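You operate a simulated robot arm through the tools that you are given. There is no shell and no other tool. Be economical: measure what you need, move in short steps, check, and stop when the job is done.

The job below is to be done with a simulated two-armed robot. You get a single attempt, and the scene is never put back.

TASK
On the bare end of the long white table, fold the blue towel in half, so that its two short edges meet.

It is judged by the outcome, as a careful person would: the job done as asked, and still so three seconds after it is handed in. It fails if anything else is knocked over, pushed out of place, dropped, spilled or broken. Flat cloth is picked up by pressing the open fingertips on it (5 to 10 N) and closing them slowly along it; thin cloth reads only 2 to 8 mm in the jaws.

THE ROBOT
Two 6-joint arms with two-finger parallel grippers on one trunk, on a base that drives. Base frame: it is fixed to the floor where the robot stands at the start and does not move with it; the origin is under the middle of the robot, x ahead of it, y to its left, z up; the surface under the hand at the start is at about z = 0.74. Units: m, degrees, N and s.
The left shoulder is at the start at [0.08, 0.216, 1.495], the right one opposite. With the tool pointing down near the work surface each hand reaches from about 0.1 to 0.68 m from the robot's upright axis, wherever it stands, measured 20 degrees to its own side. Places, roughly: bare end of the long white table [0.7, -0.1, 0.7]. Payload 3.43 kg a hand.
The TCP of each hand is the grasp point between the finger pads, 0.03 m short of the fingertips. In the tool frame z runs along the fingers and y along their closing line. Largest opening 0.094 m; finger width 0.028, thickness 0.01; the body of the gripper, 0.05 by 0.096 m, starts 0.055 m behind the TCP.
Orientation is that of the tool frame in the base frame, as a unit quaternion [x, y, z, w]. With the fingers straight down and closing along the base's y, the tool's x points along the base's -x, its y along +y and its z along -z.

THE INTERFACE
- The arms move only by the tool servo_tool. It takes "left_targets", "right_targets" or both (then of equal length, played together; a hand with none holds still); each is a list of rows, each a list of 7 numbers: the finger opening in m, from 0 to 0.094, then the shift along the tool's x, y, z in m, then the turn, a rotation vector about the tool's x, y, z in degrees. In form: [[grip, x, y, z, ax, ay, az], ...]. A call has 1 to 10 rows; each row is the pose to reach, as a shift and turn from the pose commanded when the call began, along the tool's axes at that moment. A row lasts 0.2 s, in which the tool goes at most 0.05 m and 8.6 degrees; a call with a longer step from one row to the next is refused whole, and so is a gripper value outside its range. Where a pose cannot be reached the arm comes as near as it can. A force on the tool above 40 N (or 10 N above the force at the start of the call, whichever is more), or a blocked arm, ends the call early, and 0.2 s more pass. Each finger travels about 0.072 m/s and halts on what it meets, pressing with about 24 N; the grip force reading is that of the motor and also rises with nothing between the fingers. The clock runs only during rows and for 0.2 s after the last one: add rows that repeat a pose to give the fingers time. The reply holds the time, the measured pose of the TCP, the force on the tool along the base axes, the opening and the grip force, in the units named above and with some noise, with the torque about the TCP (base axes, N m) and any sound that the robot's microphone picked up.
- Cameras (640 x 400 px; columns grow to the right, rows downward): "scene" is now at [0.0897, 0.0049, 1.6348]; the picture's right is [0.09, -1.00, 0.00], its down [-0.89, -0.08, -0.45] and it looks along [0.44, 0.04, -0.90] (base axes); focal length 272 px, centre (320, 200). "left" rides on the left gripper at [0.076, -0.014, -0.102] in its tool frame; the picture's right is [0.18, 0.98, 0.00], its down [-0.75, 0.14, -0.64] and it looks along [-0.63, 0.12, 0.77] (tool axes); focal length 243 px, centre (320, 200). "right" rides on the right gripper at [0.076, 0.014, -0.103] in its tool frame; the picture's right is [-0.18, 0.98, 0.00], its down [-0.75, -0.14, -0.64] and it looks along [-0.63, -0.12, 0.77] (tool axes); focal length 243 px, centre (320, 200). There is no depth. A picture from a camera that has moved, and an enlarged one, comes with that camera's place and axes in the base frame and with its lens.
- camera(camera): a new picture of that camera. No time passes.
- raise_lower(by): slides the trunk up (or, below 0, down) by that many m; the arms and the scene camera ride with it, the base frame stays. It gives what a move gives, with no picture.
- steer(legs): drives the robot by 1 to 6 legs, each [ahead, left, turn to the left] in m, m and degrees, along the robot's own axes; the way and the turn of a leg run together, so that a leg with both is an arc; at most 1.5 m and 180 degrees a leg. The arms and the cameras ride along, it lands a little off, and it stops where it bumps. It gives what a move gives.
- aim_head(pan, tilt): turns the head with the scene camera to pan (to the left, within 86 degrees either way) and tilt (down, from -29 to 69), counted from straight ahead of the robot. It gives what a move gives.
- zoom(camera, box): a new picture of the part [left, top, right, bottom] of that camera's present view, enlarged. No time passes.
- finish_job(): hands the job in; it is judged then, once.

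Go step by step. Nothing tells you exact positions but the pictures and the camera data: compare them with the known pose of the tool, close in by small moves and look again before you grip or let go. The budget is 120 turns and 92 pictures, counting those below and the enlarged ones. Unless the task says otherwise, let go and move clear before handing in, and close with one line.

The tools are called after ">>>" as a command line: name --argument value ..., lists and objects as JSON in quotes. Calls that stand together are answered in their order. servo_tool: Moves the arms, as the interface text tells. Its arguments: {"type":"object","properties":{"left_targets":{"type":"array","items":{"type":"array","items":{"type":"number"}}},"right_targets":{"type":"array","items":{"type":"array","items":{"type":"number"}}}},"required":[]} The other tools are called the same way: raise_lower (by) slides the trunk up or down; steer (legs) drives the base; aim_head (pan, tilt) turns the head that bears the scene camera; camera (camera) takes a picture; zoom (camera, box) takes an enlarged picture of a part of a camera's view; finish_job () hands the job in.

At the start:

```text
t: 0.0
left_eef_pos: [0.4431, 0.1247, 0.8936]
left_tcp_rot: [0.0, 1.0, -0.001, 0.0]
left_wrist_force: [0.6, -0.3, -0.6]
left_ft_torque: [0.03, -0.03, 0.02]
left_opening: 0.0938
left_gripper_force: 0.0
right_eef_pos: [0.3925, -0.2393, 0.858]
right_tcp_rot: [0.001, 1.0, 0.001, 0.0]
right_wrist_force: [-0.4, -0.7, -0.7]
right_ft_torque: [0.02, -0.03, 0.0]
right_opening: 0.094
right_gripper_force: 0.0
trunk travel left (down, up): [-0.725, 0.115]
robot x, y, heading: [0.0002, 0.0001, 0.0]
head pan, tilt: [5.0, 63.6]
```

scene: 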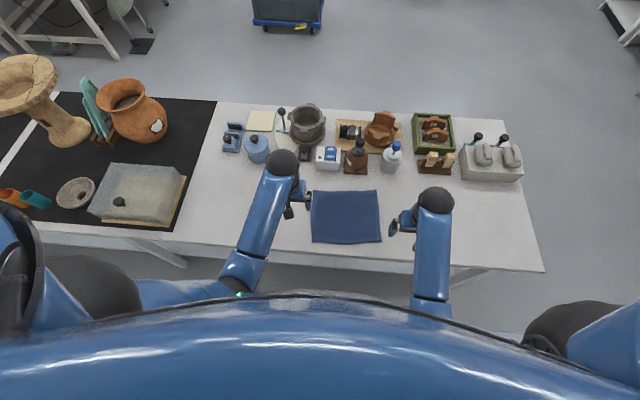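
right: 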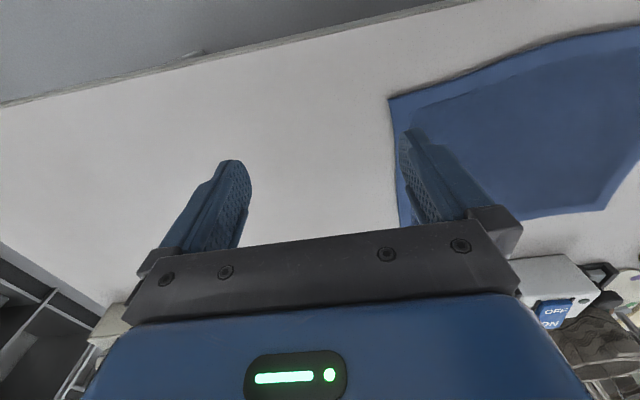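
left: 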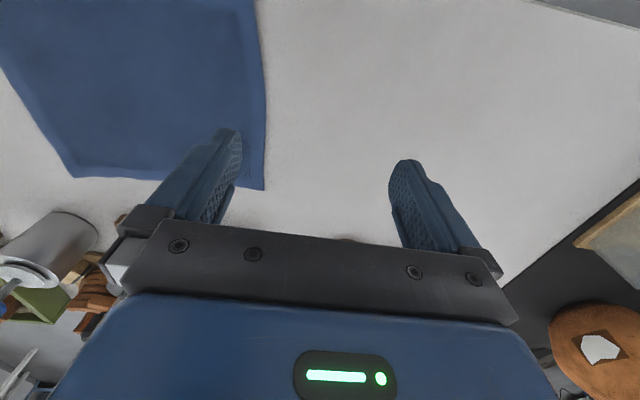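

The towel lies flat with corners near (0.56, 0.08), (0.36, 0.06), (0.39, -0.18) and (0.59, -0.16), so its short edges run fore-aft at the left and right ends. I'll turn about 30° to the right so the left hand can take the far corner and the right hand the near corner of the same short edge.

>>> steer --legs '[[0.0, 0.05, 0], [0.0, 0.0, -30]]'

>>> aim_head --pan 25 --tilt 60

>>> camera --camera "scene"

```text
t: 2.4
left_eef_pos: [0.448, -0.0617, 0.893]
left_tcp_rot: [0.253, 0.968, -0.001, 0.001]
left_wrist_force: [-0.4, 0.1, 0.3]
left_ft_torque: [0.03, 0.01, 0.02]
left_opening: 0.0939
left_gripper_force: 0.1
right_eef_pos: [0.2253, -0.3523, 0.8577]
right_tcp_rot: [0.254, 0.967, 0.0, 0.0]
right_wrist_force: [0.6, 0.2, -0.4]
right_ft_torque: [0.05, -0.03, 0.02]
right_opening: 0.0937
right_gripper_force: 0.1
trunk travel left (down, up): [-0.725, 0.115]
robot x, y, heading: [-0.0035, 0.0486, -29.5]
head pan, tilt: [5.0, 63.6]
```

```text
t: 3.2
left_eef_pos: [0.4475, -0.0612, 0.8925]
left_tcp_rot: [0.253, 0.968, -0.001, -0.001]
left_wrist_force: [0.3, 0.3, 0.5]
left_ft_torque: [-0.01, -0.02, 0.01]
left_opening: 0.0942
left_gripper_force: 0.0
right_eef_pos: [0.226, -0.3516, 0.8566]
right_tcp_rot: [0.254, 0.967, 0.0, 0.0]
right_wrist_force: [0.5, -0.5, -0.3]
right_ft_torque: [-0.03, -0.03, 0.01]
right_opening: 0.094
right_gripper_force: 0.0
trunk travel left (down, up): [-0.725, 0.115]
robot x, y, heading: [-0.0007, 0.0451, -29.6]
head pan, tilt: [25.0, 60.0]
```

```text
88 pictures are left
camera scene: at [0.0899, 0.0283, 1.6388], right [-0.08, -1.0, 0.0], down [-0.86, 0.07, -0.5], along [0.5, -0.04, -0.87], focal length 272 px, centre (320, 200)
```

scene: 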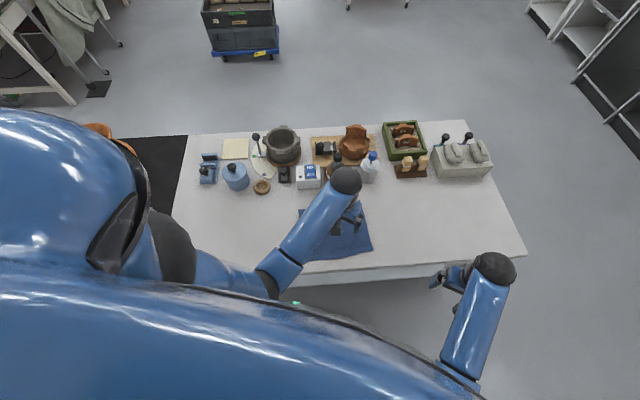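

The turn worked, and the left hand is now over the towel. I'll move the left hand above the far end of the left short edge and line it up with that edge, then look.

>>> servo_tool --left_targets '[[0.094, -0.003, 0.0345, 0, 0, 0, -7], [0.094, -0.006, 0.069, 0, 0, 0, -14], [0.094, -0.009, 0.1035, 0, 0, 0, -21], [0.094, -0.012, 0.138, 0, 0, 0, -28], [0.094, -0.0146, 0.1725, 0, 0, 0, -35], [0.04, -0.0146, 0.1725, 0, 0, 0, -35], [0.04, -0.0146, 0.1725, 0, 0, 0, -35]]'

>>> camera --camera "left"

>>> camera --camera "scene"

```text
t: 4.8
left_eef_pos: [0.54, 0.0824, 0.8932]
left_tcp_rot: [-0.049, 0.999, -0.001, 0.0]
left_wrist_force: [1.2, -0.4, -1.0]
left_ft_torque: [0.03, -0.05, 0.0]
left_opening: 0.0398
left_gripper_force: 0.1
right_eef_pos: [0.2247, -0.3541, 0.8576]
right_tcp_rot: [0.254, 0.967, 0.0, 0.0]
right_wrist_force: [-0.9, -0.1, 0.4]
right_ft_torque: [0.03, -0.01, 0.02]
right_opening: 0.094
right_gripper_force: 0.1
trunk travel left (down, up): [-0.725, 0.115]
robot x, y, heading: [0.0002, 0.0486, -29.6]
head pan, tilt: [25.0, 60.0]
```

```text
87 pictures are left
camera left: at [0.4674, 0.0603, 0.9957], right [-0.28, 0.96, 0.0], down [0.74, 0.22, 0.64], along [0.62, 0.18, -0.77], focal length 243 px, centre (320, 200)
```

left: 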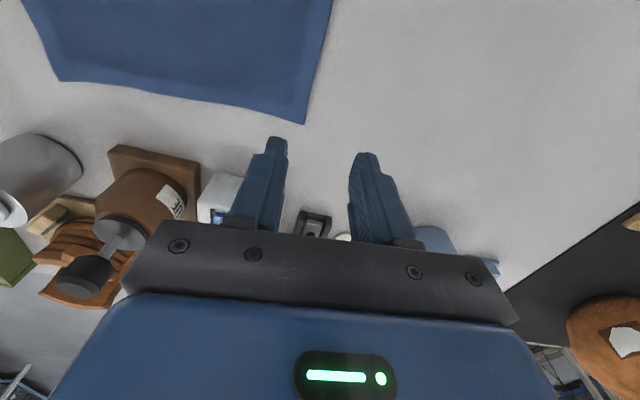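

```text
86 pictures are left
camera scene: at [0.0898, 0.028, 1.6388], right [-0.08, -1.0, 0.0], down [-0.86, 0.07, -0.5], along [0.5, -0.04, -0.87], focal length 272 px, centre (320, 200)
```

scene: 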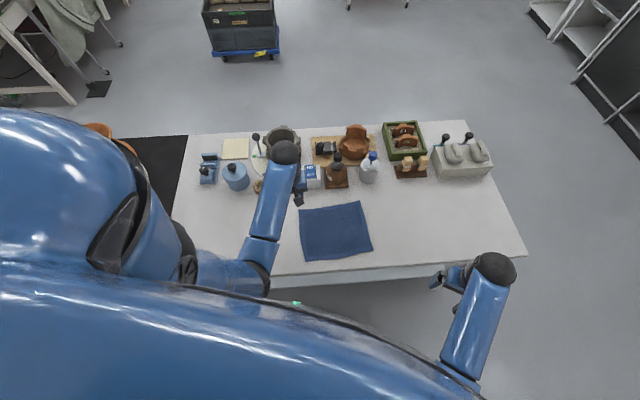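

The left-hand picture puts the far-left corner at about (0.574, 0.073), and the left edge runs almost straight along x. I'll lower the left hand just above the cloth near that corner, with the outer finger over the edge.

>>> servo_tool --left_targets '[[0.04, -0.004, -0.012, 0.035, 0, 0, 1], [0.04, -0.008, -0.024, 0.07, 0, 0, 2], [0.04, -0.0116, -0.0353, 0.105, 0, 0, 3], [0.04, -0.0116, -0.0353, 0.105, 0, 0, 3]]'

>>> camera --camera "left"

```text
t: 5.8
left_eef_pos: [0.5593, 0.0467, 0.7868]
left_tcp_rot: [-0.024, 1.0, -0.001, 0.0]
left_wrist_force: [-0.1, 1.4, -0.2]
left_ft_torque: [-0.02, 0.0, -0.02]
left_opening: 0.0399
left_gripper_force: 0.0
right_eef_pos: [0.2262, -0.3529, 0.8584]
right_tcp_rot: [0.253, 0.967, -0.001, 0.0]
right_wrist_force: [0.3, -0.2, -0.1]
right_ft_torque: [0.0, -0.03, 0.02]
right_opening: 0.0942
right_gripper_force: 0.1
trunk travel left (down, up): [-0.725, 0.115]
robot x, y, heading: [0.0022, 0.0468, -29.3]
head pan, tilt: [25.0, 60.0]
```

```text
85 pictures are left
camera left: at [0.4841, 0.0298, 0.8904], right [-0.23, 0.97, 0.0], down [0.75, 0.18, 0.64], along [0.63, 0.15, -0.77], focal length 243 px, centre (320, 200)
```

left: 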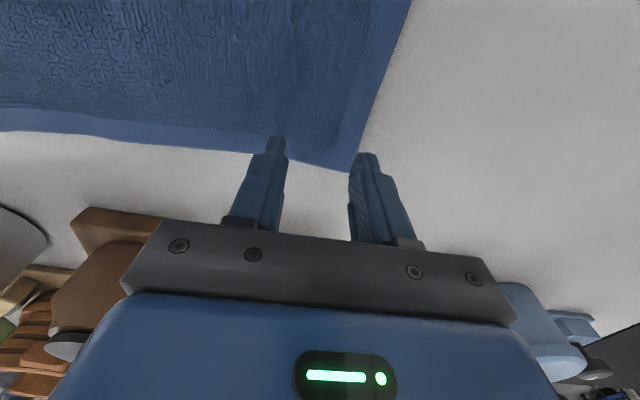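

The left fingers sit right over the far-left corner. Next I'll bring the right hand part of the way toward the near-left corner and check how close the arms come.

>>> servo_tool --right_targets '[[0.08, 0.005, 0.045, 0, 0, 0, -4], [0.06, 0.01, 0.09, 0, 0, 0, -8], [0.04, 0.015, 0.135, 0.005, 0, 0, -12], [0.04, 0.018, 0.18, 0.01, 0, 0, -16], [0.04, 0.021, 0.225, 0.015, 0, 0, -20], [0.04, 0.022, 0.27, 0.02, 0, 0, -24], [0.04, 0.022, 0.315, 0.025, 0, 0, -28], [0.04, 0.022, 0.355, 0.03, 0, 0, -32]]'

>>> camera --camera "scene"

>>> camera --camera "right"

```text
t: 7.6
left_eef_pos: [0.5585, 0.0482, 0.7875]
left_tcp_rot: [-0.023, 1.0, -0.001, 0.0]
left_wrist_force: [1.0, 0.0, -1.3]
left_ft_torque: [-0.01, 0.0, 0.0]
left_opening: 0.0401
left_gripper_force: 0.1
right_eef_pos: [0.3771, -0.0283, 0.8289]
right_tcp_rot: [-0.023, 1.0, -0.002, -0.001]
right_wrist_force: [0.3, -0.2, 0.6]
right_ft_torque: [-0.01, 0.02, 0.01]
right_opening: 0.0399
right_gripper_force: 0.1
trunk travel left (down, up): [-0.725, 0.115]
robot x, y, heading: [0.0001, 0.05, -29.3]
head pan, tilt: [25.0, 60.0]
```

```text
84 pictures are left
camera scene: at [0.0914, 0.0298, 1.6387], right [-0.08, -1.0, 0.0], down [-0.86, 0.07, -0.5], along [0.5, -0.04, -0.87], focal length 272 px, centre (320, 200)
```

scene: 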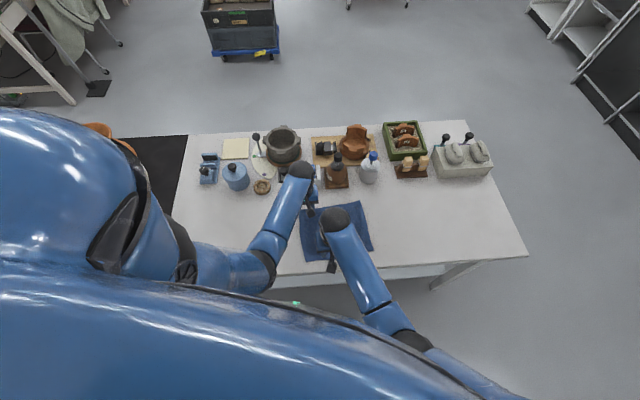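

```text
83 pictures are left
camera right: at [0.3004, -0.017, 0.9306], right [0.14, 0.99, 0.0], down [0.76, -0.11, 0.64], along [0.63, -0.09, -0.77], focal length 243 px, centre (320, 200)
```

right: 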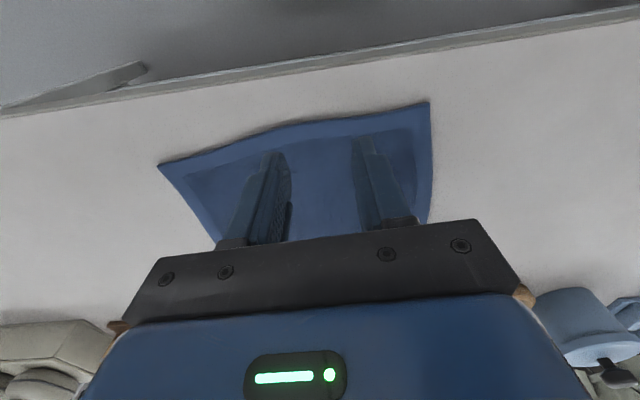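

The arms are still clear of each other. The near-left corner reads about (0.372, 0.056), so I'll bring the right hand just above it.

>>> servo_tool --right_targets '[[0.04, -0.009, 0.03, 0.01, 0, 0, 0], [0.04, -0.0178, 0.059, 0.02, 0, 0, 0], [0.04, -0.0178, 0.059, 0.041, 0, 0, 0], [0.04, -0.0178, 0.059, 0.041, 0, 0, 0]]' --left_targets '[[0.04, 0.0066, -0.0027, 0, 0, 0, 0], [0.04, 0.0066, -0.0027, 0, 0, 0, 0], [0.04, 0.0066, -0.0027, 0, 0, 0, 0], [0.04, 0.0066, -0.0027, 0, 0, 0, 0]]'

>>> camera --camera "scene"

>>> camera --camera "right"

>>> camera --camera "left"

```text
t: 8.6
left_eef_pos: [0.5525, 0.0438, 0.7889]
left_tcp_rot: [-0.023, 1.0, 0.0, 0.001]
left_wrist_force: [0.0, -1.2, -1.1]
left_ft_torque: [0.0, 0.01, 0.01]
left_opening: 0.0403
left_gripper_force: 0.0
right_eef_pos: [0.3908, 0.0266, 0.7891]
right_tcp_rot: [-0.023, 1.0, -0.001, 0.0]
right_wrist_force: [-0.1, -0.5, 0.5]
right_ft_torque: [0.0, 0.01, -0.04]
right_opening: 0.0403
right_gripper_force: 0.1
trunk travel left (down, up): [-0.725, 0.115]
robot x, y, heading: [-0.001, 0.0498, -29.4]
head pan, tilt: [25.0, 60.0]
```

```text
82 pictures are left
camera scene: at [0.0896, 0.0278, 1.6388], right [-0.08, -1.0, 0.0], down [-0.86, 0.07, -0.5], along [0.5, -0.04, -0.87], focal length 272 px, centre (320, 200)
```

scene: 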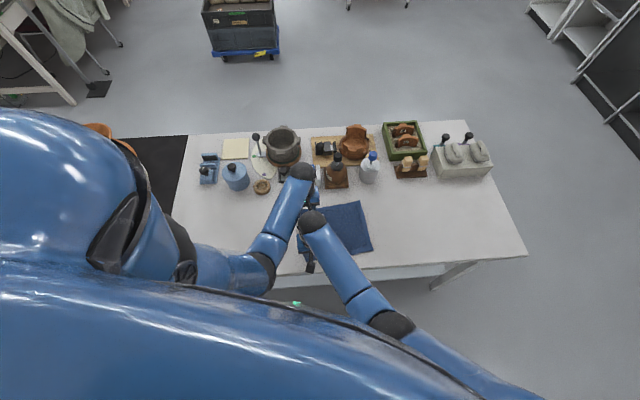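

```text
81 pictures are left
camera right: at [0.3144, 0.037, 0.8911], right [0.14, 0.99, 0.0], down [0.76, -0.11, 0.64], along [0.64, -0.09, -0.77], focal length 243 px, centre (320, 200)
```

right: 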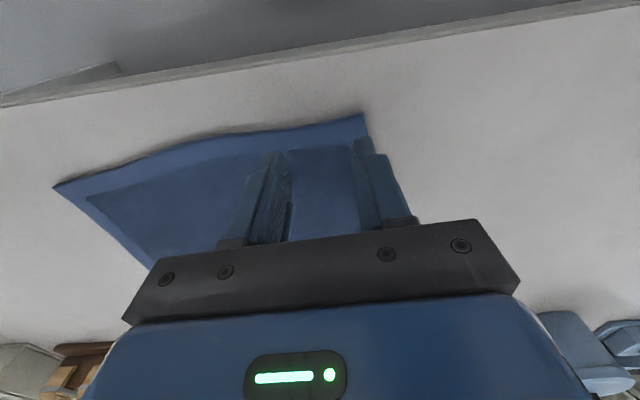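

```text
80 pictures are left
camera left: at [0.4776, 0.0265, 0.8912], right [-0.23, 0.97, 0.0], down [0.75, 0.18, 0.64], along [0.62, 0.15, -0.77], focal length 243 px, centre (320, 200)
```

left: 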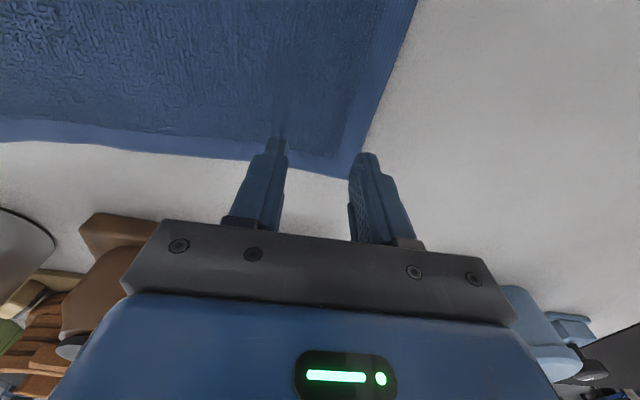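

Both hands straddle the edge band at the two left corners. I'll lower them together and watch for contact.

>>> servo_tool --right_targets '[[0.04, 0, 0, 0.008, 0, 0, 0], [0.04, 0, 0, 0.014, 0, 0, 0], [0.04, 0, 0, 0.014, 0, 0, 0]]' --left_targets '[[0.04, 0, 0, 0.008, 0, 0, 0], [0.04, 0, 0, 0.014, 0, 0, 0], [0.04, 0, 0, 0.014, 0, 0, 0]]'

```text
t: 9.4
left_eef_pos: [0.5528, 0.0445, 0.7741]
left_tcp_rot: [-0.024, 1.0, 0.0, 0.001]
left_wrist_force: [1.8, -0.2, 2.3]
left_ft_torque: [-0.01, -0.01, -0.01]
left_opening: 0.0397
left_gripper_force: 0.1
right_eef_pos: [0.3929, 0.0282, 0.7752]
right_tcp_rot: [-0.022, 1.0, 0.0, 0.0]
right_wrist_force: [1.1, 0.4, 2.3]
right_ft_torque: [-0.01, -0.03, 0.01]
right_opening: 0.0401
right_gripper_force: 0.0
trunk travel left (down, up): [-0.725, 0.115]
robot x, y, heading: [0.0013, 0.0493, -29.3]
head pan, tilt: [25.0, 60.0]
```

Both hands have just touched the cloth at about 2 N. I'll press slightly deeper.

>>> servo_tool --right_targets '[[0.04, 0, 0, 0.0015, 0, 0, 0], [0.04, 0, 0, 0.003, 0, 0, 0], [0.04, 0, 0, 0.003, 0, 0, 0]]' --left_targets '[[0.04, 0, 0, 0.0015, 0, 0, 0], [0.04, 0, 0, 0.003, 0, 0, 0], [0.04, 0, 0, 0.003, 0, 0, 0]]'

```text
t: 10.2
left_eef_pos: [0.5526, 0.0447, 0.7727]
left_tcp_rot: [-0.024, 1.0, -0.002, 0.003]
left_wrist_force: [1.3, -3.2, 11.5]
left_ft_torque: [-0.15, -0.01, 0.01]
left_opening: 0.0399
left_gripper_force: 0.1
right_eef_pos: [0.3937, 0.0269, 0.7732]
right_tcp_rot: [-0.023, 1.0, 0.001, 0.003]
right_wrist_force: [-2.0, 0.9, 17.9]
right_ft_torque: [0.03, 0.06, 0.0]
right_opening: 0.0402
right_gripper_force: 0.1
trunk travel left (down, up): [-0.725, 0.115]
robot x, y, heading: [0.0036, 0.0493, -29.4]
head pan, tilt: [25.0, 60.0]
```

The forces are a bit high, so I'll back off slightly and close both hands slowly.

>>> servo_tool --right_targets '[[0.04, 0, 0, -0.0016, 0, 0, 0], [0.035, 0, 0, -0.0016, 0, 0, 0], [0.03, 0, 0, -0.0016, 0, 0, 0], [0.025, 0, 0, -0.0016, 0, 0, 0], [0.02, 0, 0, -0.0016, 0, 0, 0], [0.015, 0, 0, -0.0016, 0, 0, 0], [0.01, 0, 0, -0.0016, 0, 0, 0], [0.005, 0, 0, -0.0016, 0, 0, 0], [0.0, 0, 0, -0.0016, 0, 0, 0], [0.0, 0, 0, -0.0016, 0, 0, 0]]' --left_targets '[[0.04, 0, 0, -0.0007, 0, 0, 0], [0.035, 0, 0, -0.0007, 0, 0, 0], [0.03, 0, 0, -0.0007, 0, 0, 0], [0.025, 0, 0, -0.0007, 0, 0, 0], [0.02, 0, 0, -0.0007, 0, 0, 0], [0.015, 0, 0, -0.0007, 0, 0, 0], [0.01, 0, 0, -0.0007, 0, 0, 0], [0.005, 0, 0, -0.0007, 0, 0, 0], [0.0, 0, 0, -0.0007, 0, 0, 0], [0.0, 0, 0, -0.0007, 0, 0, 0]]'

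>>> camera --camera "right"

>>> camera --camera "left"

```text
t: 12.4
left_eef_pos: [0.5528, 0.0445, 0.7741]
left_tcp_rot: [-0.024, 1.0, -0.001, 0.001]
left_wrist_force: [-0.8, -0.9, 11.4]
left_ft_torque: [-0.07, 0.03, -0.02]
left_opening: 0.0082
left_gripper_force: 24.4
right_eef_pos: [0.3932, 0.0273, 0.7738]
right_tcp_rot: [-0.023, 1.0, 0.0, 0.002]
right_wrist_force: [1.0, -1.0, 16.8]
right_ft_torque: [0.01, 0.0, 0.01]
right_opening: 0.0067
right_gripper_force: 24.0
trunk travel left (down, up): [-0.725, 0.115]
robot x, y, heading: [0.0018, 0.051, -29.1]
head pan, tilt: [25.0, 60.0]
```

```text
79 pictures are left
camera right: at [0.3156, 0.0383, 0.8748], right [0.14, 0.99, 0.0], down [0.76, -0.11, 0.64], along [0.64, -0.09, -0.77], focal length 243 px, centre (320, 200)
```

right: 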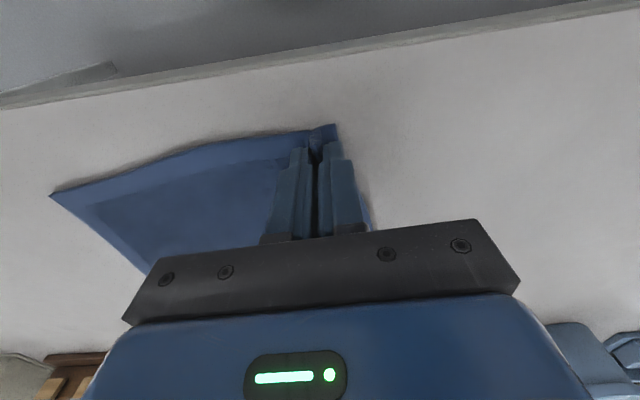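

```text
78 pictures are left
camera left: at [0.4769, 0.0272, 0.8759], right [-0.23, 0.97, 0.0], down [0.74, 0.18, 0.64], along [0.63, 0.15, -0.77], focal length 243 px, centre (320, 200)
```

left: 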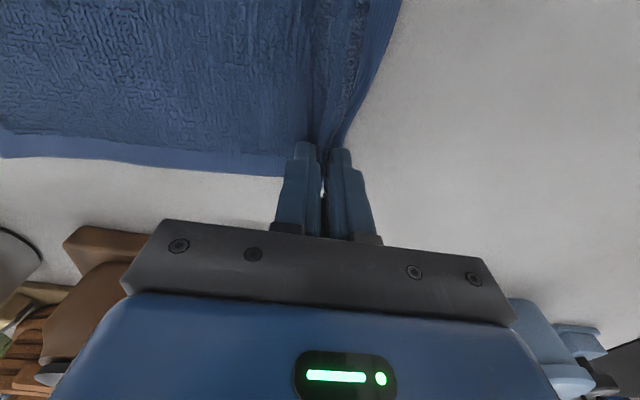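

Both hands have gripped a pinch of cloth, reading 7 to 8 mm. I'll lift gently and check.

>>> servo_tool --right_targets '[[0, 0, 0, -0.01, 0, 0, 0], [0, 0, 0, -0.02, 0, 0, 0], [0, 0, 0, -0.03, 0, 0, 0], [0, 0, -0.01, -0.04, 0, 0, 0]]' --left_targets '[[0, 0, 0, -0.01, 0, 0, 0], [0, 0, 0, -0.02, 0, 0, 0], [0, 0, 0, -0.03, 0, 0, 0], [0, 0, -0.01, -0.04, 0, 0, 0]]'

>>> camera --camera "right"

>>> camera --camera "left"

```text
t: 13.4
left_eef_pos: [0.5548, 0.0367, 0.811]
left_tcp_rot: [-0.023, 1.0, 0.0, 0.0]
left_wrist_force: [-1.9, 0.0, 0.3]
left_ft_torque: [-0.01, 0.05, 0.02]
left_opening: 0.0074
left_gripper_force: 24.2
right_eef_pos: [0.3951, 0.0165, 0.8114]
right_tcp_rot: [-0.023, 1.0, 0.0, 0.0]
right_wrist_force: [0.0, 0.4, 0.7]
right_ft_torque: [0.01, -0.05, 0.03]
right_opening: 0.0055
right_gripper_force: 23.9
trunk travel left (down, up): [-0.725, 0.115]
robot x, y, heading: [0.0016, 0.0457, -29.4]
head pan, tilt: [25.0, 60.0]
```

```text
77 pictures are left
camera right: at [0.318, 0.0271, 0.9135], right [0.14, 0.99, 0.0], down [0.76, -0.11, 0.64], along [0.64, -0.09, -0.77], focal length 243 px, centre (320, 200)
```

right: 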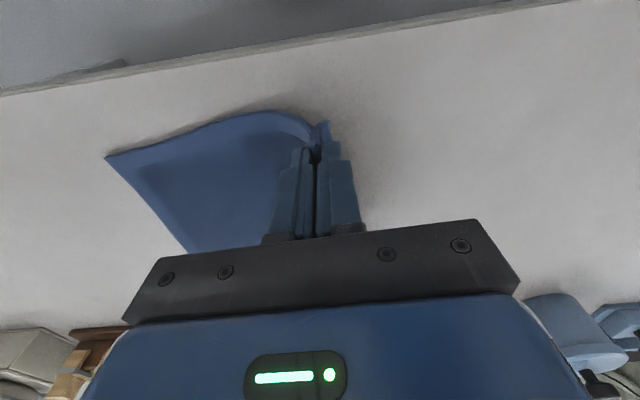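

```text
76 pictures are left
camera left: at [0.4798, 0.0183, 0.9139], right [-0.23, 0.97, 0.0], down [0.75, 0.18, 0.64], along [0.62, 0.15, -0.77], focal length 243 px, centre (320, 200)
```

left: 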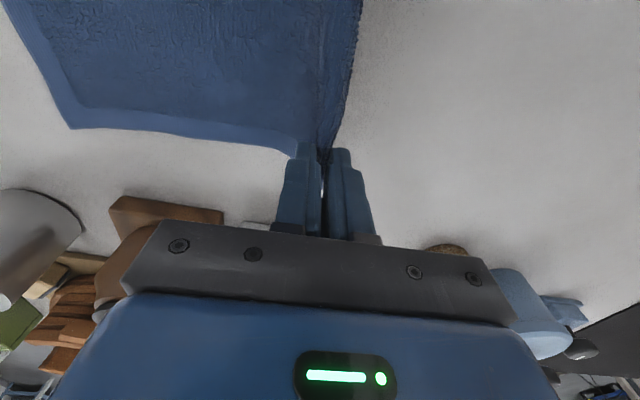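

The grip holds and the rest of the towel stayed put. I'll carry the edge over in an arc about the middle line, stopping at the top for a look.

>>> servo_tool --right_targets '[[0, 0, -0.01, -0.015, 0, 0, 0], [0, 0, -0.021, -0.028, 0, 0, 0], [0, -0.001, -0.036, -0.04, 0, 0, 0], [0, -0.001, -0.051, -0.048, 0, 0, 0], [0, -0.002, -0.069, -0.052, 0, 0, 0], [0, -0.002, -0.088, -0.054, 0, 0, 0]]' --left_targets '[[0, 0, -0.01, -0.015, 0, 0, 0], [0, 0, -0.021, -0.028, 0, 0, 0], [0, -0.001, -0.036, -0.04, 0, 0, 0], [0, -0.001, -0.051, -0.048, 0, 0, 0], [0, -0.002, -0.069, -0.052, 0, 0, 0], [0, -0.002, -0.088, -0.054, 0, 0, 0]]'

>>> camera --camera "right"

>>> camera --camera "left"

>>> camera --camera "scene"

```text
t: 14.8
left_eef_pos: [0.5604, -0.0525, 0.8652]
left_tcp_rot: [-0.023, 1.0, 0.0, 0.001]
left_wrist_force: [-0.1, 0.3, 0.9]
left_ft_torque: [-0.03, -0.01, 0.02]
left_opening: 0.0078
left_gripper_force: 23.8
right_eef_pos: [0.4043, -0.0726, 0.8647]
right_tcp_rot: [-0.023, 1.0, 0.001, 0.0]
right_wrist_force: [1.4, -0.8, 0.4]
right_ft_torque: [0.0, 0.01, 0.04]
right_opening: 0.0053
right_gripper_force: 23.9
trunk travel left (down, up): [-0.725, 0.115]
robot x, y, heading: [0.0024, 0.0505, -29.3]
head pan, tilt: [25.0, 60.0]
```

```text
75 pictures are left
camera right: at [0.327, -0.0616, 0.9674], right [0.14, 0.99, 0.0], down [0.76, -0.11, 0.64], along [0.64, -0.09, -0.77], focal length 243 px, centre (320, 200)
```

right: 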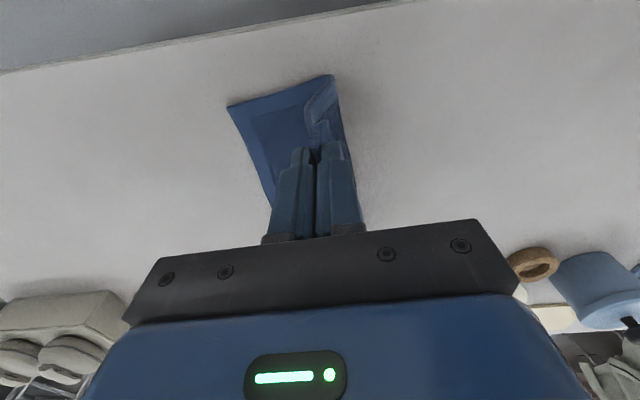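

```text
74 pictures are left
camera left: at [0.4857, -0.07, 0.9676], right [-0.23, 0.97, 0.0], down [0.75, 0.18, 0.64], along [0.62, 0.15, -0.77], focal length 243 px, centre (320, 200)
```

left: 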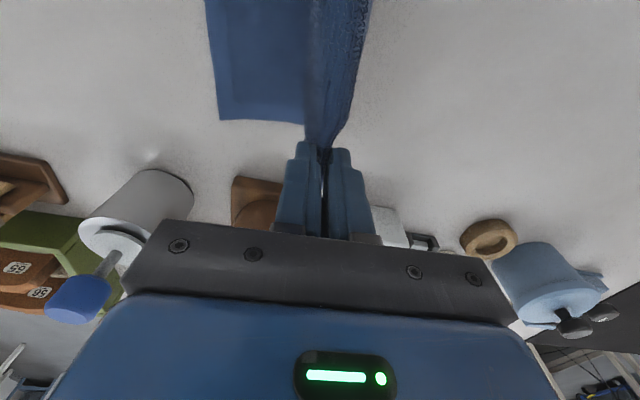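

```text
73 pictures are left
camera scene: at [0.0905, 0.0269, 1.6387], right [-0.08, -1.0, 0.0], down [-0.86, 0.07, -0.5], along [0.5, -0.04, -0.87], focal length 272 px, centre (320, 200)
```

scene: 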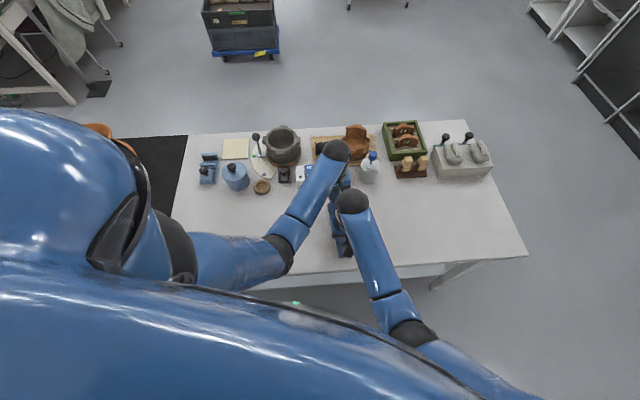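

Measuring again, the towel slid about 2 cm to the left while being gripped, so its right edge now runs from about (0.392, -0.156) to (0.594, -0.143). I'll lay the held cloth down to suit, keeping room to spread the pinched part out to the edge.

>>> servo_tool --right_targets '[[0, -0.001, -0.012, 0.008, 0, 0, 0], [0, -0.002, -0.022, 0.02, 0, 0, 0], [0, -0.004, -0.03, 0.037, 0, 0, 0], [0, -0.005, -0.034, 0.055, 0, 0, 0], [0, -0.006, -0.036, 0.07, 0, 0, 0], [0, -0.0063, -0.0364, 0.08, 0, 0, 0], [0, -0.0063, -0.0364, 0.08, 0, 0, 0]]' --left_targets '[[0, -0.002, -0.016, 0.008, 0, 0, 0], [0, -0.004, -0.03, 0.02, 0, 0, 0], [0, -0.006, -0.04, 0.037, 0, 0, 0], [0, -0.008, -0.045, 0.055, 0, 0, 0], [0, -0.0098, -0.048, 0.07, 0, 0, 0], [0, -0.0098, -0.048, 0.08, 0, 0, 0], [0, -0.0098, -0.048, 0.08, 0, 0, 0]]'

>>> camera --camera "right"

>>> camera --camera "left"

>>> zoom --camera "scene" --box '[240, 140, 440, 280]'

```text
t: 16.4
left_eef_pos: [0.571, -0.0998, 0.7858]
left_tcp_rot: [-0.024, 1.0, -0.001, 0.0]
left_wrist_force: [-0.5, -0.3, 0.4]
left_ft_torque: [-0.05, 0.06, -0.01]
left_opening: 0.0076
left_gripper_force: 24.3
right_eef_pos: [0.4112, -0.1059, 0.7855]
right_tcp_rot: [-0.022, 1.0, 0.001, -0.001]
right_wrist_force: [1.4, -0.7, 0.2]
right_ft_torque: [0.01, -0.05, 0.0]
right_opening: 0.005
right_gripper_force: 23.9
trunk travel left (down, up): [-0.725, 0.115]
robot x, y, heading: [0.0008, 0.0507, -29.4]
head pan, tilt: [25.0, 60.0]
```

```text
72 pictures are left
camera right: at [0.3342, -0.095, 0.8867], right [0.14, 0.99, 0.0], down [0.76, -0.11, 0.64], along [0.64, -0.09, -0.77], focal length 243 px, centre (320, 200)
```

right: 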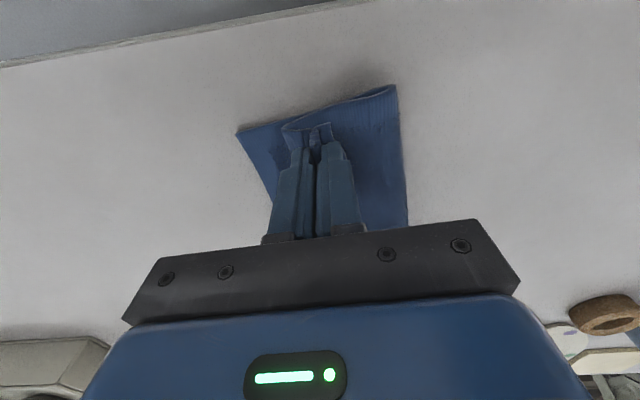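

```text
71 pictures are left
camera left: at [0.4967, -0.1181, 0.8898], right [-0.23, 0.97, 0.0], down [0.75, 0.18, 0.64], along [0.63, 0.15, -0.77], focal length 243 px, centre (320, 200)
```

left: 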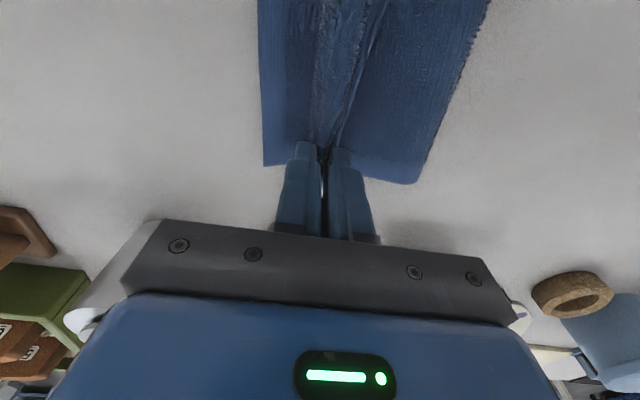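

```text
2.86 times, centred on (340, 210) of scene
camera zoom: at [0.0898, 0.0284, 1.6388], right [-0.08, -1.0, 0.0], down [-0.86, 0.07, -0.5], along [0.5, -0.04, -0.87], focal length 778 px, centre (263, 171)
```

zoom: 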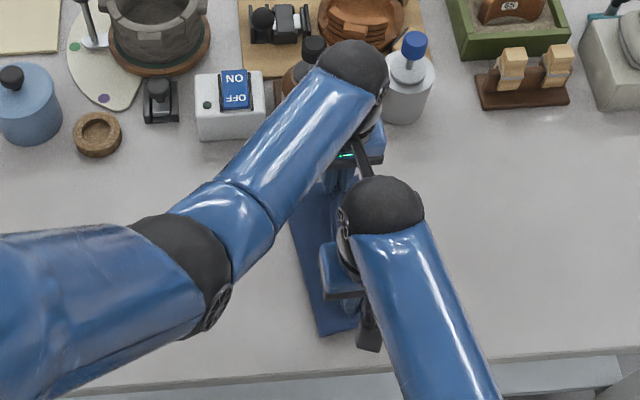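

The fold is forming well; the top flap's edge is still about 3 cm short of the lower edge because of the pinched ruck. I'll lower to light contact and then spread it outward by opening.

>>> servo_tool --right_targets '[[0, 0, -0.002, 0.004, 0, 0, 0], [0, 0, -0.004, 0.007, 0, 0, 0], [0, 0, -0.004, 0.007, 0, 0, 0]]' --left_targets '[[0, 0, 0, 0.004, 0, 0, 0], [0, 0, 0, 0.007, 0, 0, 0], [0, 0, 0, 0.007, 0, 0, 0]]'

```text
t: 17.2
left_eef_pos: [0.5709, -0.0999, 0.7803]
left_tcp_rot: [-0.023, 1.0, -0.001, 0.001]
left_wrist_force: [-1.9, -0.1, 2.5]
left_ft_torque: [-0.04, 0.05, 0.02]
left_opening: 0.0077
left_gripper_force: 23.6
right_eef_pos: [0.4117, -0.1091, 0.7798]
right_tcp_rot: [-0.023, 1.0, 0.0, 0.001]
right_wrist_force: [1.5, 3.5, 12.2]
right_ft_torque: [0.11, 0.0, 0.01]
right_opening: 0.0054
right_gripper_force: 23.7
trunk travel left (down, up): [-0.725, 0.115]
robot x, y, heading: [-0.0007, 0.0477, -29.2]
head pan, tilt: [25.0, 60.0]
```

>>> servo_tool --right_targets '[[0.006, 0, 0, -0.001, 0, 0, 0], [0.012, 0, -0.003, -0.001, 0, 0, 0], [0.018, 0, -0.006, -0.001, 0, 0, 0], [0.024, 0, -0.009, -0.001, 0, 0, 0], [0.03, 0, -0.012, -0.001, 0, 0, 0], [0.036, 0, -0.015, -0.001, 0, 0, 0], [0.042, 0, -0.018, -0.001, 0, 0, 0], [0.046, 0, -0.02, -0.001, 0, 0, 0], [0.046, 0, -0.02, -0.001, 0, 0, 0]]' --left_targets '[[0.008, 0, 0, 0.0007, 0, 0, 0], [0.012, 0, -0.002, 0.0007, 0, 0, 0], [0.018, 0, -0.005, 0.0007, 0, 0, 0], [0.024, 0, -0.008, 0.0007, 0, 0, 0], [0.03, 0, -0.011, 0.0007, 0, 0, 0], [0.036, 0, -0.014, 0.0007, 0, 0, 0], [0.042, 0, -0.017, 0.0007, 0, 0, 0], [0.046, 0, -0.019, 0.0007, 0, 0, 0], [0.046, 0, -0.019, 0.0007, 0, 0, 0]]'

>>> camera --camera "right"

>>> camera --camera "left"

```text
t: 19.2
left_eef_pos: [0.5727, -0.1182, 0.7795]
left_tcp_rot: [-0.023, 1.0, 0.0, 0.001]
left_wrist_force: [-1.0, 1.5, 3.6]
left_ft_torque: [0.1, 0.06, 0.08]
left_opening: 0.0468
left_gripper_force: 0.1
right_eef_pos: [0.4098, -0.1332, 0.7783]
right_tcp_rot: [-0.023, 1.0, 0.0, 0.0]
right_wrist_force: [1.8, 1.8, 5.7]
right_ft_torque: [0.17, -0.03, -0.02]
right_opening: 0.0469
right_gripper_force: 0.2
trunk travel left (down, up): [-0.725, 0.115]
robot x, y, heading: [-0.0057, 0.0465, -29.7]
head pan, tilt: [25.0, 60.0]
```

```text
69 pictures are left
camera right: at [0.3337, -0.1209, 0.8805], right [0.14, 0.99, 0.0], down [0.76, -0.11, 0.64], along [0.64, -0.09, -0.77], focal length 243 px, centre (320, 200)
```

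right: 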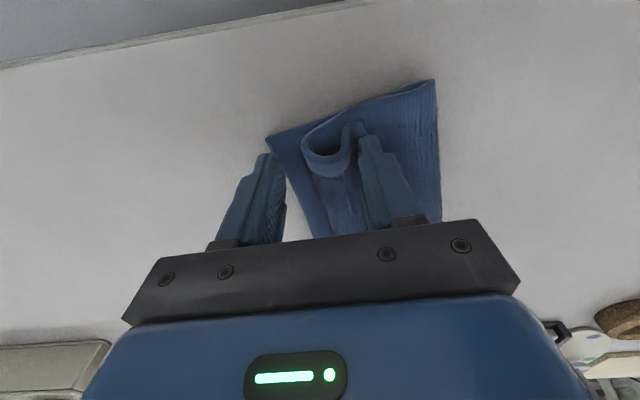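

```text
68 pictures are left
camera left: at [0.4974, -0.1366, 0.8816], right [-0.23, 0.97, 0.0], down [0.75, 0.18, 0.64], along [0.63, 0.15, -0.77], focal length 243 px, centre (320, 200)
```

left: 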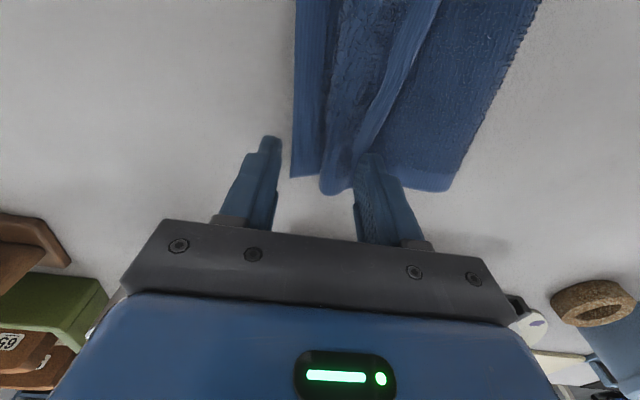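

The flap was turned inward: its last 3 cm curl back on top, under the inner fingers. I'll lift both hands straight up and see how the cloth relaxes.

>>> servo_tool --right_targets '[[0.05, 0, 0, -0.01, 0, 0, 0], [0.05, 0, 0, -0.04, 0, 0, 0], [0.05, 0, 0, -0.07, 0, 0, 0], [0.05, 0, 0, -0.07, 0, 0, 0]]' --left_targets '[[0.05, 0, 0, -0.01, 0, 0, 0], [0.05, 0, 0, -0.04, 0, 0, 0], [0.05, 0, 0, -0.07, 0, 0, 0], [0.05, 0, 0, -0.07, 0, 0, 0]]'

>>> camera --camera "right"

>>> camera --camera "left"

```text
t: 20.2
left_eef_pos: [0.5735, -0.12, 0.8488]
left_tcp_rot: [-0.023, 1.0, 0.0, -0.001]
left_wrist_force: [-0.1, 0.2, -0.4]
left_ft_torque: [0.0, 0.02, 0.01]
left_opening: 0.0501
left_gripper_force: 0.0
right_eef_pos: [0.4114, -0.135, 0.8491]
right_tcp_rot: [-0.023, 1.0, 0.0, -0.001]
right_wrist_force: [-0.1, -0.3, 0.1]
right_ft_torque: [0.01, 0.0, -0.01]
right_opening: 0.0499
right_gripper_force: 0.2
trunk travel left (down, up): [-0.725, 0.115]
robot x, y, heading: [0.0009, 0.0497, -29.4]
head pan, tilt: [25.0, 60.0]
```

```text
67 pictures are left
camera right: at [0.3337, -0.1229, 0.952], right [0.14, 0.99, 0.0], down [0.76, -0.11, 0.64], along [0.63, -0.09, -0.77], focal length 243 px, centre (320, 200)
```

right: 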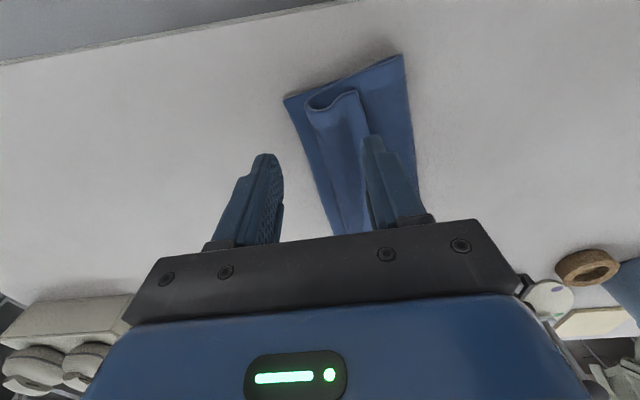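

```text
66 pictures are left
camera left: at [0.4986, -0.1375, 0.9521], right [-0.23, 0.97, 0.0], down [0.75, 0.18, 0.64], along [0.62, 0.15, -0.77], focal length 243 px, centre (320, 200)
```

left: 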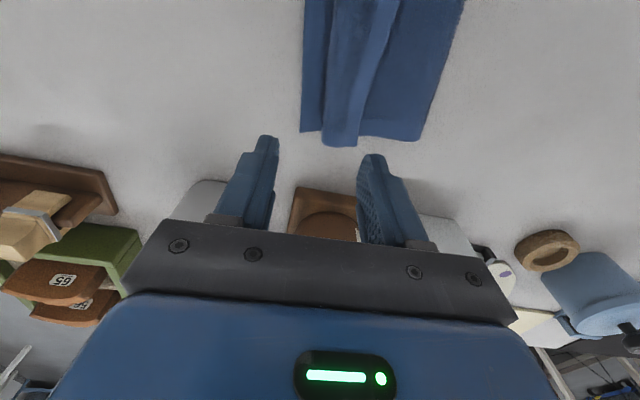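

>>> zoom --camera "right" --box '[260, 30, 460, 240]'

>>> zoom --camera "left" --box '[280, 0, 480, 160]'

```text
1.90 times, centred on (360, 135) of right
camera zoom: at [0.3337, -0.1229, 0.952], right [0.14, 0.99, 0.0], down [0.76, -0.11, 0.64], along [0.63, -0.09, -0.77], focal length 462 px, centre (244, 324)
```

zoom: 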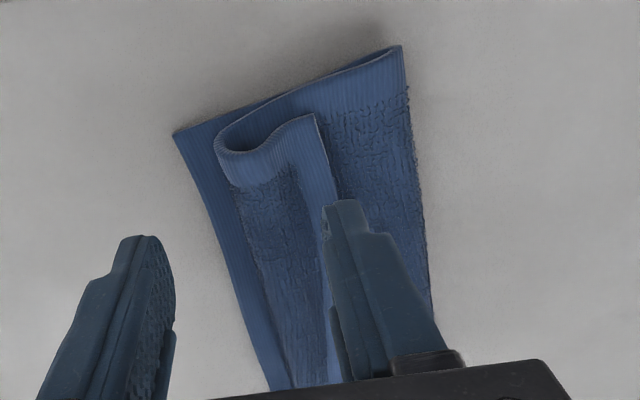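

```text
2.50 times, centred on (380, 80) of left
camera zoom: at [0.4986, -0.1375, 0.9521], right [-0.23, 0.97, 0.0], down [0.75, 0.18, 0.64], along [0.62, 0.15, -0.77], focal length 606 px, centre (170, 500)
```

zoom: 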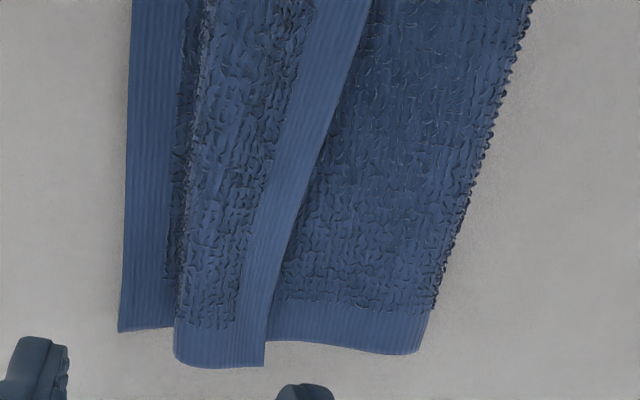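

I can see it clearly now: the last 3 to 4 cm of the top layer is turned back, with its edge at about y = -0.085 on the far side and -0.103 on the near side. I'll set closed fingers behind that edge and sweep toward -y to flip the flap out.

>>> servo_tool --right_targets '[[0.03, 0, 0.03, 0, 0, 0, 0], [0.0, 0, 0.063, 0, 0, 0, 0], [0, 0, 0.063, 0.02, 0, 0, 0], [0, 0, 0.063, 0.04, 0, 0, 0], [0, 0, 0.063, 0.055, 0, 0, 0], [0, 0, 0.063, 0.063, 0, 0, 0], [0, 0, 0.063, 0.063, 0, 0, 0]]' --left_targets '[[0.03, 0, 0.03, 0, 0, 0, 0], [0.0, 0, 0.063, 0, 0, 0, 0], [0, 0, 0.063, 0.02, 0, 0, 0], [0, 0, 0.063, 0.04, 0, 0, 0], [0, 0, 0.063, 0.055, 0, 0, 0], [0, 0, 0.063, 0.063, 0, 0, 0], [0, 0, 0.063, 0.063, 0, 0, 0]]'

>>> camera --camera "right"

>>> camera --camera "left"

```text
t: 21.8
left_eef_pos: [0.569, -0.0575, 0.7851]
left_tcp_rot: [-0.024, 1.0, -0.001, 0.0]
left_wrist_force: [0.6, 0.6, 0.0]
left_ft_torque: [0.02, -0.01, -0.03]
left_opening: 0.0
left_gripper_force: 24.2
right_eef_pos: [0.4071, -0.0698, 0.7852]
right_tcp_rot: [-0.022, 1.0, 0.0, 0.0]
right_wrist_force: [-0.2, -0.3, -0.1]
right_ft_torque: [0.01, 0.01, 0.0]
right_opening: 0.0
right_gripper_force: 23.7
trunk travel left (down, up): [-0.725, 0.115]
robot x, y, heading: [-0.0013, 0.0477, -29.4]
head pan, tilt: [25.0, 60.0]
```

```text
63 pictures are left
camera right: at [0.3301, -0.0584, 0.8872], right [0.14, 0.99, 0.0], down [0.76, -0.11, 0.64], along [0.64, -0.09, -0.77], focal length 243 px, centre (320, 200)
```

right: 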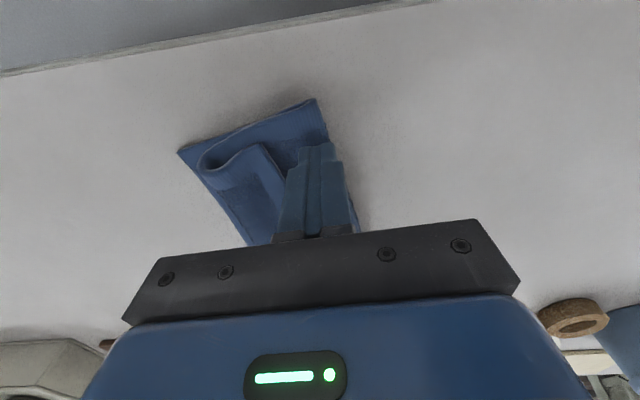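

```text
62 pictures are left
camera left: at [0.4953, -0.0749, 0.8879], right [-0.23, 0.97, 0.0], down [0.75, 0.18, 0.64], along [0.62, 0.15, -0.77], focal length 243 px, centre (320, 200)
```

left: 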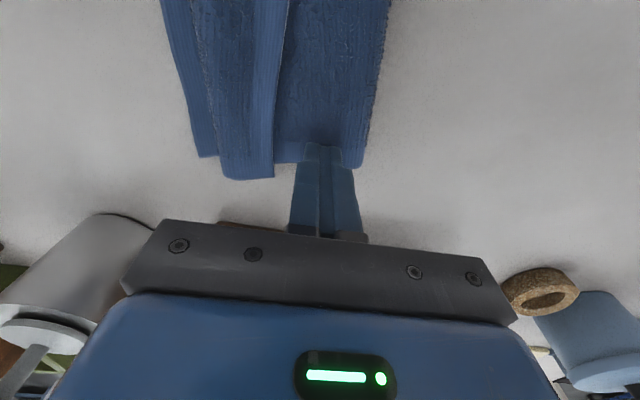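

>>> servo_tool --right_targets '[[0, 0, 0, 0.002, 0, 0, 0], [0, 0, -0.01, 0.002, 0, 0, 0], [0, 0, -0.02, 0.002, 0, 0, 0], [0, 0, -0.03, 0.002, 0, 0, 0], [0, 0, -0.04, 0.002, 0, 0, 0], [0, 0, -0.05, 0.001, 0, 0, 0], [0, 0, -0.06, 0, 0, 0, 0]]' --left_targets '[[0, 0, 0, 0.002, 0, 0, 0], [0, 0, -0.009, 0.002, 0, 0, 0], [0, 0, -0.018, 0.002, 0, 0, 0], [0, 0, -0.026, 0.002, 0, 0, 0], [0, 0, -0.034, 0.002, 0, 0, 0], [0, 0, -0.042, 0.001, 0, 0, 0], [0, 0, -0.05, 0, 0, 0, 0]]'

>>> camera --camera "right"

>>> camera --camera "left"

```text
t: 23.4
left_eef_pos: [0.573, -0.1073, 0.7846]
left_tcp_rot: [-0.024, 1.0, 0.0, 0.001]
left_wrist_force: [0.6, 0.2, 0.5]
left_ft_torque: [0.03, -0.03, 0.03]
left_opening: 0.0
left_gripper_force: 24.5
right_eef_pos: [0.4113, -0.1283, 0.7868]
right_tcp_rot: [-0.022, 1.0, -0.001, 0.0]
right_wrist_force: [-0.1, 0.4, 0.1]
right_ft_torque: [0.01, -0.01, 0.0]
right_opening: 0.0
right_gripper_force: 23.6
trunk travel left (down, up): [-0.725, 0.115]
robot x, y, heading: [-0.0004, 0.0525, -29.5]
head pan, tilt: [25.0, 60.0]
```

```text
61 pictures are left
camera right: at [0.3341, -0.1182, 0.8894], right [0.14, 0.99, 0.0], down [0.76, -0.11, 0.64], along [0.64, -0.09, -0.77], focal length 243 px, centre (320, 200)
```

right: 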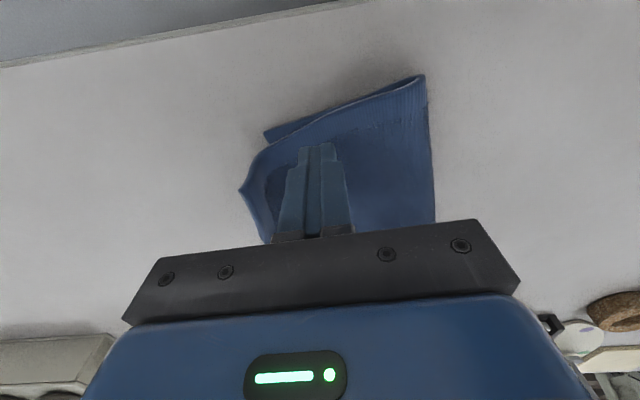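

```text
60 pictures are left
camera left: at [0.4985, -0.1265, 0.8882], right [-0.23, 0.97, 0.0], down [0.75, 0.18, 0.64], along [0.62, 0.15, -0.77], focal length 243 px, centre (320, 200)
```

left: 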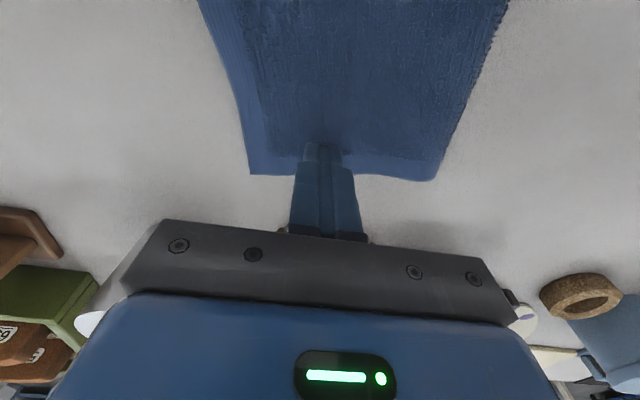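

The flap flipped out nicely on both ends. I'll lift both hands clear and look.

>>> servo_tool --right_targets '[[0, 0, 0.0, -0.02, 0, 0, 0], [0, 0, 0.0, -0.06, 0, 0, 0], [0, 0, 0, -0.09, 0, 0, 0], [0, 0, 0, -0.09, 0, 0, 0]]' --left_targets '[[0, 0, 0.0, -0.02, 0, 0, 0], [0, 0, 0.0, -0.06, 0, 0, 0], [0, 0, 0, -0.09, 0, 0, 0], [0, 0, 0, -0.09, 0, 0, 0]]'

>>> camera --camera "right"

>>> camera --camera "left"

```text
t: 24.4
left_eef_pos: [0.5714, -0.1062, 0.8746]
left_tcp_rot: [-0.023, 1.0, -0.001, 0.0]
left_wrist_force: [-0.3, 0.1, 0.6]
left_ft_torque: [-0.02, 0.02, 0.01]
left_opening: 0.0
left_gripper_force: 24.0
right_eef_pos: [0.4111, -0.1256, 0.8795]
right_tcp_rot: [-0.022, 1.0, 0.0, 0.0]
right_wrist_force: [0.5, -0.9, 0.4]
right_ft_torque: [0.02, -0.02, -0.01]
right_opening: 0.0
right_gripper_force: 23.6
trunk travel left (down, up): [-0.725, 0.115]
robot x, y, heading: [0.0021, 0.0468, -29.1]
head pan, tilt: [25.0, 60.0]
```

```text
59 pictures are left
camera right: at [0.3331, -0.1152, 0.9812], right [0.14, 0.99, 0.0], down [0.76, -0.11, 0.64], along [0.64, -0.09, -0.77], focal length 243 px, centre (320, 200)
```

right: 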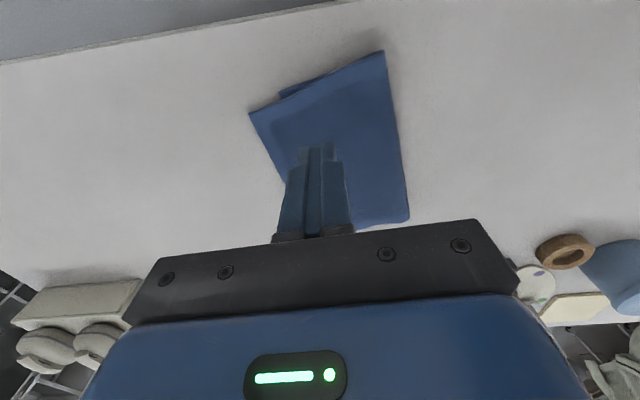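

```text
58 pictures are left
camera left: at [0.4971, -0.1237, 0.977], right [-0.23, 0.97, 0.0], down [0.75, 0.18, 0.64], along [0.62, 0.15, -0.77], focal length 243 px, centre (320, 200)
```

left: 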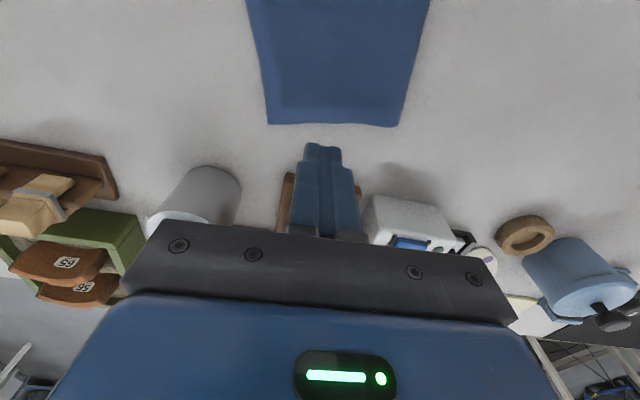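

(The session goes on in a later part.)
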